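You operate a simulated robot arm through the tools that you are given. There is no shell and no other tool. Be economical: measure what you need, move in short steps, check, and stop when the job is done.

Carry out the task below with a simulated robot arm. There is one attempt and no reset: what you move stays moved.

TASK
Open the pay tray.

It is judged by the outcome, as a careful person would: the job done as asked, and still so three seconds after it is handed in. It fails if anything else is knocked over, pushed out of place, dropped, spilled or broken.

THE ROBOT
A 7-joint arm with a two-finger parallel gripper, fixed in place. Base frame: the origin is at the foot of the arm, x ahead of it, y to its left, z up. Lengths are in mm, angles in degrees, forces in N, time in s.
Its first joint turns from -66.0 to 66.0 degrees. Payload 2.6 kg.
Tool frame: the origin (TCP) lies between the finger pads and is the grasp point; the fingertips stand 30 mm ahead of it; z points along the fingers, y is the line along which they close. The gripper opens to 94 mm. The fingers are 28 mm wide and 10 mm thick; the gripper's body (50 by 96 mm) begins 55 mm behind the TCP.
Orientation is that of the tool frame in the base frame, as [roll, pitch, yaw] about the fixed x, y, z axes, in that order (R = Rz(yaw) Ry(pitch) Rx(roll)). With the fingers straight down and closing along the base's y, the tool's x points along the base's -x, its y along +y and its z along -z.

THE INTERFACE
- The arm moves only by the tool jog_arm. Its argument "targets" is a list that holds one entry, the list of rows, each a list of 7 numbers: the gripper command, from -1 (fully open) to 1 (shut), values between in proportion, then the shift along the tool's x, y, z in cm, then the turn, a rotation vector about the tool's x, y, z in degrees. In form: [[[grip, x, y, z, ax, ay, az], ...]]. A call has 1 to 12 rows; each row shifts and turns the commanded pose from where the row before left it, along the tool's axes as they then stand. A row lasts 0.2 s, in which the tool goes at most 50 mm and 8.6 degrees; a call with a longer step from one row to the next is refused whole, and so is a gripper value outside its range. A pose out of reach is approached as far as the arm can. The call stops where the force on the tool passes 40 N (or 10 N more than at its start, if that is more) or the arm is blocked; 0.2 s more then pass. The fingers move at their own pace (about 72 mm/s each) and stop on an object; they squeeze with about 29 N. The grip force told is the motor's: it shows also when the fingers shut on nothing. Time passes only in rows, and 0.2 s behind the last, so rows that do not move let the fingers close. It gives the time, the measured TCP pose, the force on the tool (base axes), the opening and the grip force at its end, in the units of the frame above (readings bear some noise).
- Cameras (640 x 400 px; columns grow to the right, rows downward): "scene" is fixed at [31.5, 404.3, 592.4]; the picture's right is [-0.85, -0.53, 0.00], its down [-0.19, 0.30, -0.94] and it looks along [0.49, -0.79, -0.35] (base axes); focal length 369 px, centre (320, 200). "wrist" rides on the gripper at [-37, 0, -58] in the tool frame; the picture's right is [0.00, -1.00, 0.00], its down [0.97, 0.00, -0.24] and it looks along [0.24, 0.00, 0.97] (tool axes); focal length 218 px, centre (320, 200).
- grab_frame(camera): a new picture of that camera. No time passes.
- pixel_to_xyz(camera, pixels): for up to 12 pixels [column, row] of the newest picture of that camera ("zoom" is the newest enlarged one), the place [x, y, z] in the base frame of the surface seen there, good to about 2 mm, but the place of the scene camera against the robot may be out by one fixed shift of up to 25 mm in any direction. No time passes.
- close_up(camera, box): a new picture of the part [left, top, right, bottom] of that camera's present view, enlarged. No time passes.
- hand_in(): hands the job in; it is judged then, once.

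Work in short steps. Measure before you move; look again where a grasp or a placing could have gone wrong, and mend it. You have 60 turns and 26 pictures in all, the two below and enlarged ones among them. Open the gripper and draw the arm clear of the work before you hand the job in, unless the task says otherwise; then end with one line.

The tools are called after "Request:" by a JSON object that holds its "op" and its "data". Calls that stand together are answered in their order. jog_arm: Moves the arm, as the interface text tells. Its arguments: {"type":"object","properties":{"targets":{"type":"array"}},"required":["targets"]} The other tools are called the same way: grab_frame (camera) takes a picture; pixel_to_xyz (camera, pixels) gives the place of the surface under pixels of a picture; close_up (camera, box) takes an enlarged picture of a part of a camera's view; hand_in () hands the job in.

At the start:

```text
clock: 0.0
position: [241.0, -228.7, 350.8]
tcp_rot: [-180.0, 0.1, 179.9]
wrist_force: [0.0, 0.4, 0.6]
width: 93.9
grip_force: 0.0
```

scene: 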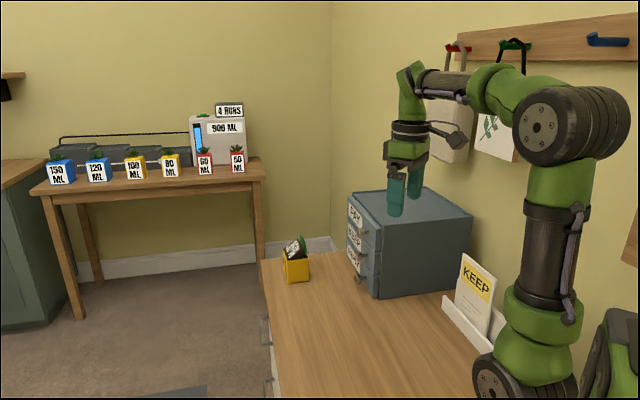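
wrist: 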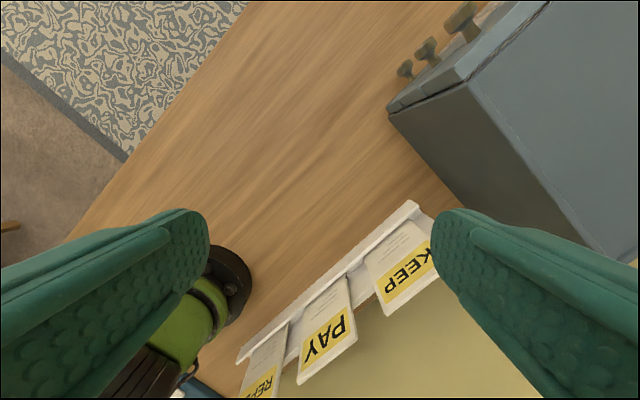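

The scene shows a three-drawer cabinet with labels near pixels (355,210)-(355,260). I look closer to read the labels and see the knobs.

Request:
{"op": "close_up", "data": {"camera": "scene", "box": [330, 180, 410, 300]}}

Request:
{"op": "close_up", "data": {"camera": "wrist", "box": [380, 0, 540, 120]}}

```text
3.33 times, centred on (370, 240) of scene
```

zoom: 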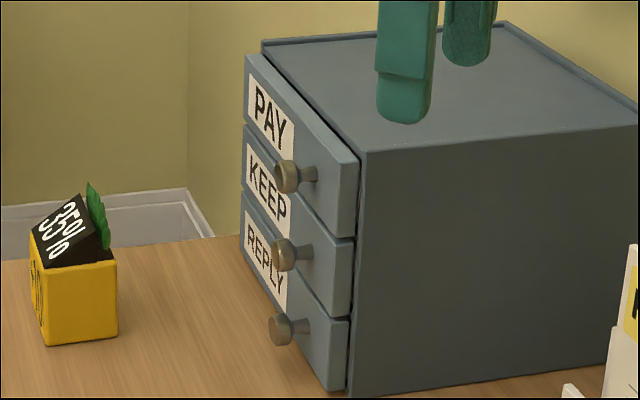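

```text
3.33 times, centred on (460, 60) of wrist
```

zoom: 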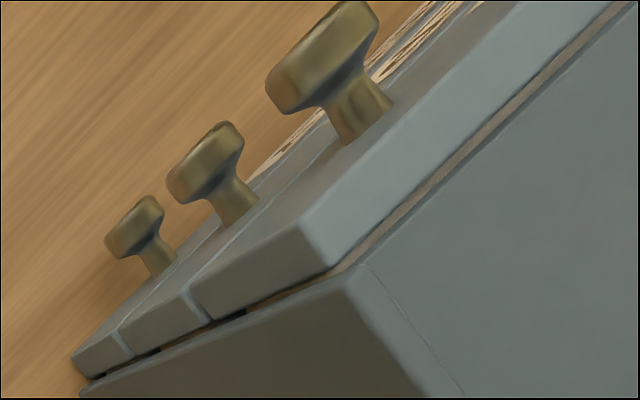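

PAY is the top drawer. I measure its knob and front-face direction in the wrist zoom.

Request:
{"op": "pixel_to_xyz", "data": {"camera": "zoom", "pixels": [[300, 95], [340, 10], [325, 55], [360, 110], [305, 232], [500, 25], [340, 255], [600, 20], [212, 163], [240, 200], [135, 225], [345, 285]]}}

Request:
{"op": "grab_frame", "data": {"camera": "scene"}}

Request:
{"op": "pixel_to_xyz", "data": {"camera": "scene", "pixels": [[355, 234], [362, 233], [346, 201], [376, 230], [371, 227], [440, 222], [470, 214], [408, 188], [354, 256], [355, 215], [296, 262], [350, 195]]}}

```text
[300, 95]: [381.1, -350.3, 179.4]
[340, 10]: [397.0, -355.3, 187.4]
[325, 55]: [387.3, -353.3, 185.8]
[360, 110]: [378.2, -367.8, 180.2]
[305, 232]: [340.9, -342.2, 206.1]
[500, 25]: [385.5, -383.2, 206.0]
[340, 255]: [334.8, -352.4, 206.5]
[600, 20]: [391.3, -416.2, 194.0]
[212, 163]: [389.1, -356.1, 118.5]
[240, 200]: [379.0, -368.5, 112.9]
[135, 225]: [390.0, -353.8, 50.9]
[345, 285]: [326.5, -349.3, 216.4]
```

```text
21 pictures are left
```

scene: 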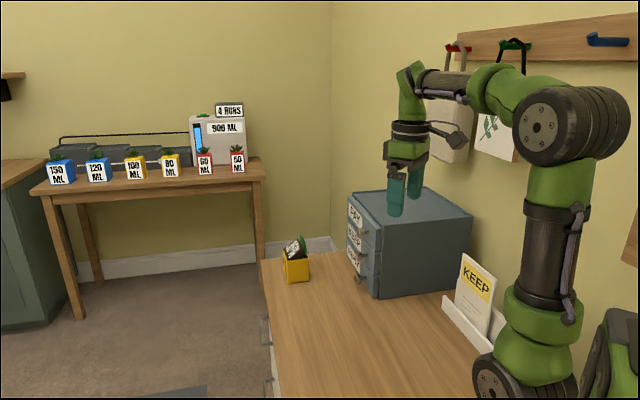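

```text
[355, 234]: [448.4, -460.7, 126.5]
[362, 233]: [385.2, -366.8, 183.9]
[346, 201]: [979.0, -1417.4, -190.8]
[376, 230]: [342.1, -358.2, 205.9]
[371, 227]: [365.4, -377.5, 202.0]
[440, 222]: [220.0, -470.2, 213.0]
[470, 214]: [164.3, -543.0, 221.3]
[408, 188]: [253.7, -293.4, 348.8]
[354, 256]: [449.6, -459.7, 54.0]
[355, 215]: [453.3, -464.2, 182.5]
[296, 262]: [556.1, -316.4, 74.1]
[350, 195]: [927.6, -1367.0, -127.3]
```

The PAY knob is at about (387,-353,180), and the drawer front faces outward along (0.69,0.72). I move outside the knob at the present height and turn 46° so that the fingers close along the drawer front.

Request:
{"op": "jog_arm", "data": {"targets": [[[-1, -3.292, -2.094, 0, 0, 0, 0], [-1, -3.292, -2.094, 0, 0, 0, 0], [-1, -3.292, -2.094, 0, 0, 0, 0], [-1, -3.292, -2.094, 0, 0, 0, 0], [-1, -3.292, -2.094, 0, 0, 0, 0], [-1, 0, 0, 0, 0, 0, -7.7], [-1, 0, 0, 0, 0, 0, -7.7], [-1, 0, 0, 0, 0, 0, -7.7], [-1, 0, 0, 0, 0, 0, -7.7], [-1, 0, 0, 0, 0, 0, -7.7], [-1, 0, 0, 0, 0, 0, -7.5]]]}}

Request:
{"op": "grab_frame", "data": {"camera": "wrist"}}

```text
clock: 2.4
position: [405.9, -334.1, 350.9]
tcp_rot: [-180.0, 0.0, -133.8]
wrist_force: [-0.3, -0.3, -0.3]
width: 94.0
grip_force: 0.1
```

```text
20 pictures are left
```

wrist: 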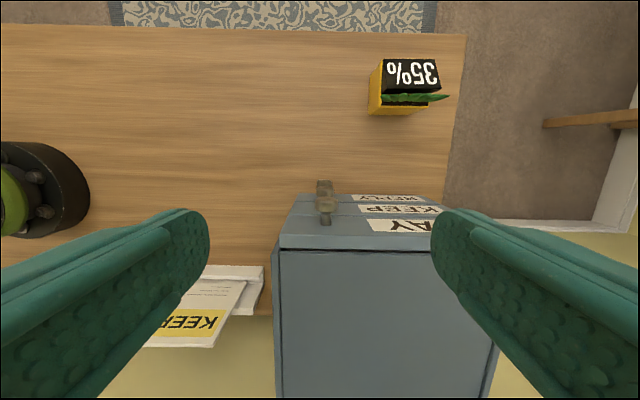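

The view is aligned. I measure the knob, the front edge and the yellow box, which stands ahead of the drawer.

Request:
{"op": "close_up", "data": {"camera": "wrist", "box": [260, 150, 460, 275]}}

Request:
{"op": "pixel_to_xyz", "data": {"camera": "wrist", "pixels": [[318, 205], [325, 205], [333, 205], [326, 222], [326, 190], [290, 234], [420, 234], [410, 75], [390, 110], [430, 97], [300, 120], [300, 300]]}}

```text
3.20 times, centred on (360, 212) of wrist
```

zoom: 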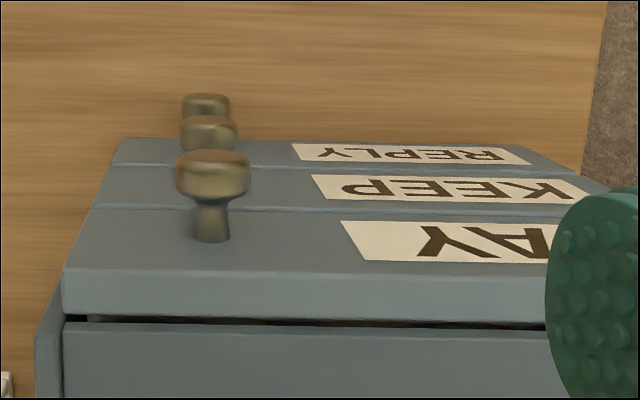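

```text
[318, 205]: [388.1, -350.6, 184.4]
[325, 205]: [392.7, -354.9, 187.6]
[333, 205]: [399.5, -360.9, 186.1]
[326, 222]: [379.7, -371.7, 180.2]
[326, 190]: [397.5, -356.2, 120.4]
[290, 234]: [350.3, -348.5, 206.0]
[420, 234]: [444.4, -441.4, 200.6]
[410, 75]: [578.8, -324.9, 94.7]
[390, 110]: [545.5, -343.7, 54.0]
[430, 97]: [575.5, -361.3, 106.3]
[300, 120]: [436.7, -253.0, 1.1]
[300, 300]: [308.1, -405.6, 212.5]
```

The table is at z≈1 and the yellow box top is about 106, well below the PAY drawer. The knob is at t≈530, so I shift 6 mm sideways and descend in front of it to z≈178.

Request:
{"op": "jog_arm", "data": {"targets": [[[-1, 0, -0.57, 0, 0, 0, 0], [-1, 0, 0, 4.3, 0, 0, 0], [-1, 0, 0, 4.3, 0, 0, 0], [-1, 0, 0, 4.3, 0, 0, 0], [-1, 0, 0, 4.3, 0, 0, 0], [-1, 0, 0, 0, 0, 0, 0]]]}}

Request:
{"op": "grab_frame", "data": {"camera": "wrist"}}

```text
clock: 3.8
position: [406.1, -332.4, 176.7]
tcp_rot: [179.9, 0.0, -134.0]
wrist_force: [1.4, -0.9, 0.6]
width: 93.7
grip_force: 0.1
out of reach, approached as far as the arm can: row 1
```

```text
18 pictures are left
```

wrist: 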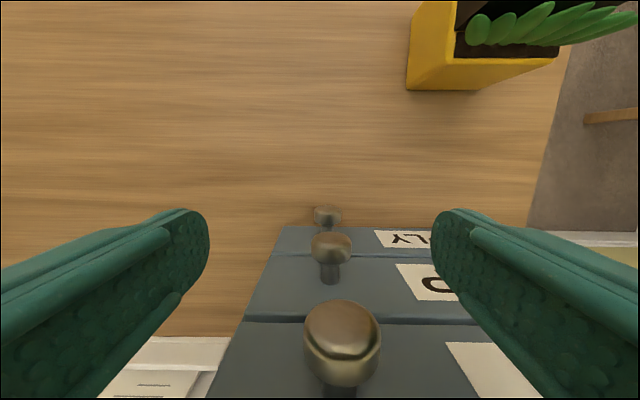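

The knob sits about 6 mm to the right of centre (column 342). I shift y by -0.6 cm, then move in by 30 mm.

Request:
{"op": "jog_arm", "data": {"targets": [[[-1, 0, -0.6, 0, 0, 0, 0], [-1, 1.5, 0, 0, 0, 0, 0], [-1, 1.5, 0, 0, 0, 0, 0], [-1, 0, 0, 0, 0, 0, 0]]]}}

Request:
{"op": "grab_frame", "data": {"camera": "wrist"}}

```text
clock: 4.8
position: [389.0, -359.6, 178.2]
tcp_rot: [180.0, 0.0, -134.0]
wrist_force: [0.3, -0.7, 0.2]
width: 94.2
grip_force: 0.0
```

```text
17 pictures are left
```

wrist: 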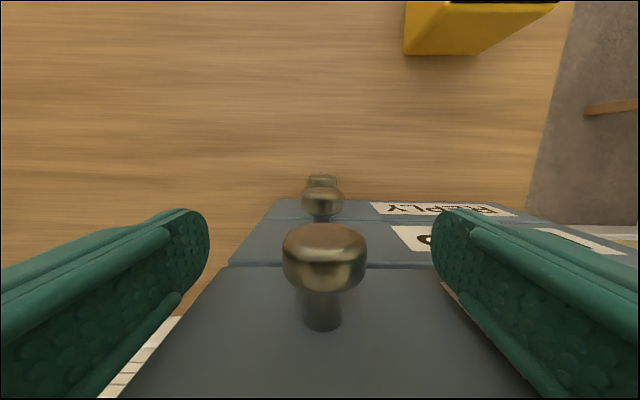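

The TCP is at (389,-359.6,178.2) and the knob is centred between the fingers. I close the gripper.

Request:
{"op": "jog_arm", "data": {"targets": [[[1, 0, 0, 0, 0, 0, 0], [1, 0, 0, 0, 0, 0, 0], [1, 0, 0, 0, 0, 0, 0], [1, 0, 0, 0, 0, 0, 0]]]}}

```text
clock: 5.8
position: [390.3, -359.8, 178.1]
tcp_rot: [-179.7, 0.0, -133.8]
wrist_force: [23.7, -16.6, -8.1]
width: 25.4
grip_force: 45.3
```

The grip is on the knob (width 25 mm), with about 29 N of side force along +t. I shift the tool slightly that way to relieve it.

Request:
{"op": "jog_arm", "data": {"targets": [[[1, 0, -0.15, 0, 0, 0, 0], [1, 0, 0, 0, 0, 0, 0]]]}}

```text
clock: 6.4
position: [390.1, -359.7, 178.2]
tcp_rot: [-179.8, 0.0, -133.9]
wrist_force: [10.8, -0.1, -0.7]
width: 25.3
grip_force: 45.0
```

The side force has dropped. I now pull outward (tool -x) in small steps.

Request:
{"op": "jog_arm", "data": {"targets": [[[1, -0.5, 0, 0, 0, 0, 0], [1, -0.5, 0, 0, 0, 0, 0], [1, -0.5, 0, 0, 0, 0, 0], [1, -0.5, 0, 0, 0, 0, 0], [1, 0, 0, 0, 0, 0, 0]]]}}

Request:
{"op": "grab_frame", "data": {"camera": "wrist"}}

```text
clock: 7.6
position: [403.8, -344.7, 179.0]
tcp_rot: [179.8, -0.1, -134.0]
wrist_force: [-1.4, 2.0, 3.6]
width: 25.5
grip_force: 45.4
```

```text
16 pictures are left
```

wrist: 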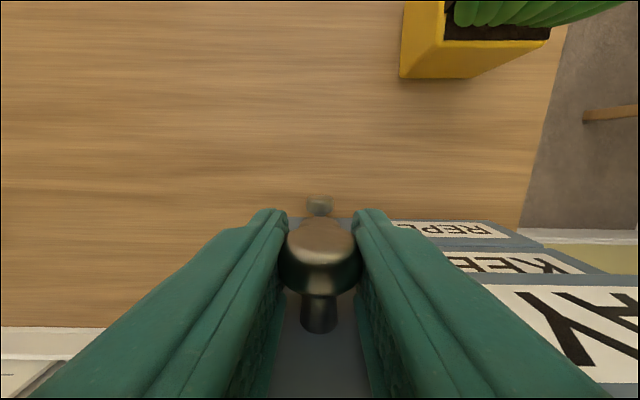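

The drawer follows (20 mm moved, knob still held, low force). I keep pulling.

Request:
{"op": "jog_arm", "data": {"targets": [[[1, -0.8, 0, 0, 0, 0, 0], [1, -0.8, 0, 0, 0, 0, 0], [1, -0.8, 0, 0, 0, 0, 0], [1, -0.8, 0, 0, 0, 0, 0], [1, -0.8, 0, 0, 0, 0, 0], [1, -0.8, 0, 0, 0, 0, 0], [1, -0.8, 0, 0, 0, 0, 0], [1, -0.8, 0, 0, 0, 0, 0], [1, 0, 0, 0, 0, 0, 0]]]}}

Request:
{"op": "grab_frame", "data": {"camera": "scene"}}

```text
clock: 9.6
position: [448.0, -301.3, 178.0]
tcp_rot: [-179.8, -0.1, -133.9]
wrist_force: [20.5, -21.2, -11.8]
width: 25.3
grip_force: 45.1
```

```text
15 pictures are left
```

scene: 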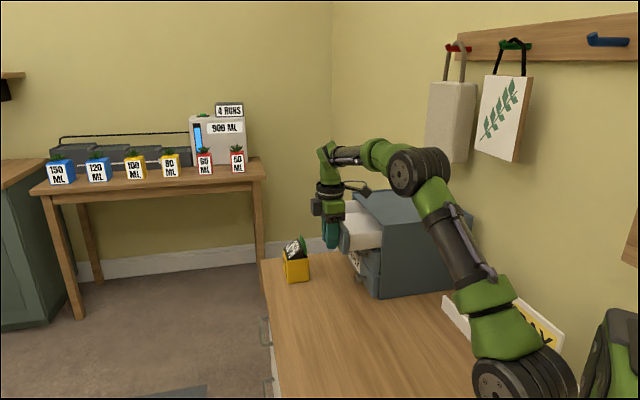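

The tray is about 80 mm out, with side force along +t again. I correct for that and continue pulling.

Request:
{"op": "jog_arm", "data": {"targets": [[[1, 0, -0.2, 0, 0, 0, 0], [1, -0.8, 0, 0, 0, 0, 0], [1, -0.8, -0.03, 0, 0, 0, 0], [1, -0.8, -0.03, 0, 0, 0, 0], [1, -0.8, -0.03, 0, 0, 0, 0], [1, -0.8, -0.03, 0, 0, 0, 0], [1, 0, 0, 0, 0, 0, 0]]]}}

Request:
{"op": "close_up", "data": {"camera": "scene", "box": [260, 170, 480, 308]}}

```text
clock: 11.2
position: [478.9, -270.4, 178.1]
tcp_rot: [179.7, 0.2, -134.0]
wrist_force: [-19.2, 18.5, 0.0]
width: 25.5
grip_force: 44.9
```

```text
2.90 times, centred on (370, 239) of scene
```

zoom: 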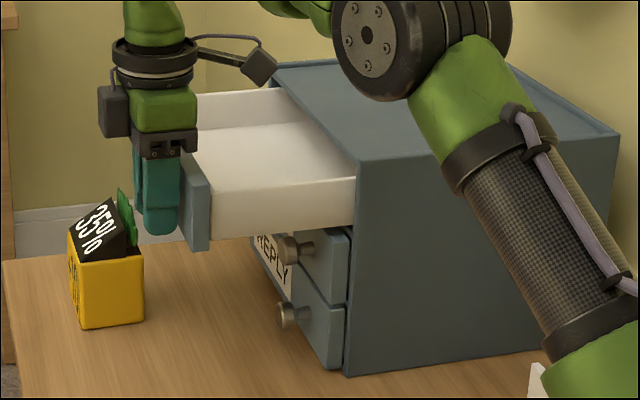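

About 125 mm open, with a mild side force the other way. I correct and pull a bit further towards full travel.

Request:
{"op": "jog_arm", "data": {"targets": [[[1, 0, 0.15, 0, 0, 0, 0], [1, -0.7, 0, 0, 0, 0, 0], [1, -0.7, 0, 0, 0, 0, 0], [1, -0.7, 0, 0, 0, 0, 0], [1, -0.7, 0, 0, 0, 0, 0], [1, 0, 0, 0, 0, 0, 0]]]}}

```text
clock: 12.6
position: [496.9, -253.7, 178.1]
tcp_rot: [-179.9, -0.1, -133.9]
wrist_force: [0.8, -0.7, -4.7]
width: 25.4
grip_force: 45.0
```

It is now 150 mm open and moving freely. I pull a little further to see whether the stop is near.

Request:
{"op": "jog_arm", "data": {"targets": [[[1, -0.5, 0, 0, 0, 0, 0], [1, -0.5, 0, 0, 0, 0, 0], [1, -0.5, 0, 0, 0, 0, 0], [1, -0.5, 0, 0, 0, 0, 0], [1, 0, 0, 0, 0, 0, 0]]]}}

Request:
{"op": "grab_frame", "data": {"camera": "wrist"}}

```text
clock: 13.8
position: [509.6, -238.5, 178.2]
tcp_rot: [-179.8, -0.1, -134.0]
wrist_force: [12.2, -12.7, -8.1]
width: 25.7
grip_force: 45.2
```

```text
13 pictures are left
```

wrist: 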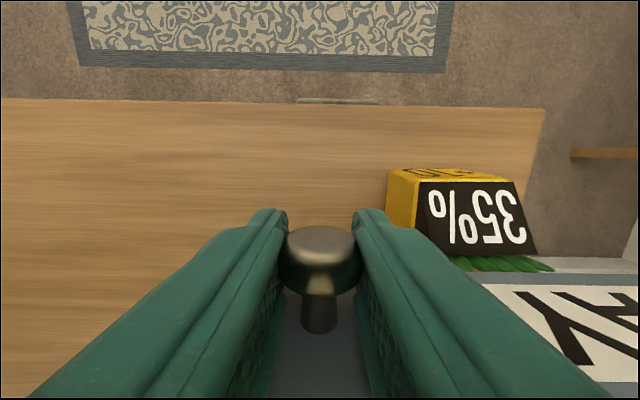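

The tray is 170 mm open and still held straight, so that is enough. I relieve the side load, open the gripper and check.

Request:
{"op": "jog_arm", "data": {"targets": [[[1, 0, -0.1, 0, 0, 0, 0], [-1, 0, 0, 0, 0, 0, 0], [-1, 0, 0, 0, 0, 0, 0], [-1, 0, 0, 0, 0, 0, 0], [-1, 0, 0, 0, 0, 0, 0]]]}}

Request:
{"op": "grab_frame", "data": {"camera": "wrist"}}

```text
clock: 15.0
position: [510.9, -237.5, 177.5]
tcp_rot: [-179.9, 0.0, -133.9]
wrist_force: [0.0, 0.1, 0.6]
width: 93.9
grip_force: 0.2
```

```text
12 pictures are left
```

wrist: 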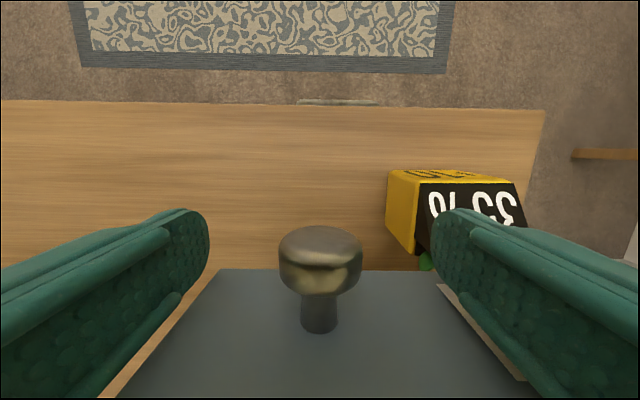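

The knob is released. I move out by 2 cm to clear the drawer front, then lift and move away toward the base side (tool +y).

Request:
{"op": "jog_arm", "data": {"targets": [[[-1, -1, 0, 0, 0, 0, 0], [-1, -1, 0, 0, 0, 0, 0], [-1, 0, 0, -3.5, 0, 0, 0], [-1, 0, 0, -3.5, 0, 0, 0], [-1, 0, 3, 0, 0, 0, 0], [-1, 0, 4, 0, 0, 0, 0], [-1, 0, 4, 0, 0, 0, 0], [-1, 0, 4, 0, 0, 0, 0], [-1, 0, 2, -3, 0, 0, 0], [-1, 0, 2, -3, 0, 0, 0], [-1, 0, 0, 0, 0, 0, 0]]]}}

Request:
{"op": "grab_frame", "data": {"camera": "scene"}}

```text
clock: 17.4
position: [387.4, -91.3, 309.6]
tcp_rot: [-179.9, 0.0, -134.0]
wrist_force: [0.1, -0.1, -0.9]
width: 94.2
grip_force: 0.2
```

```text
11 pictures are left
```

scene: 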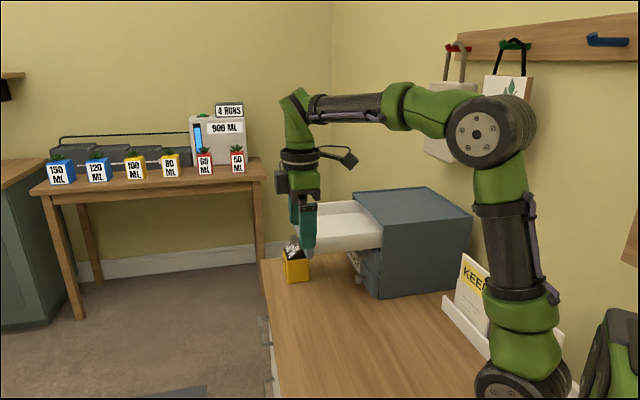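

The PAY tray stands open at about 170 mm, the other two drawers are shut, and the yellow box and the card stand haven't moved. The arm is clear, so I hand in.

Request:
{"op": "hand_in", "data": {}}

```text
The job is handed in.
```

The PAY tray (top drawer) is open by about 170 mm, nothing else was disturbed, and the job is handed in with the gripper open and the arm clear.
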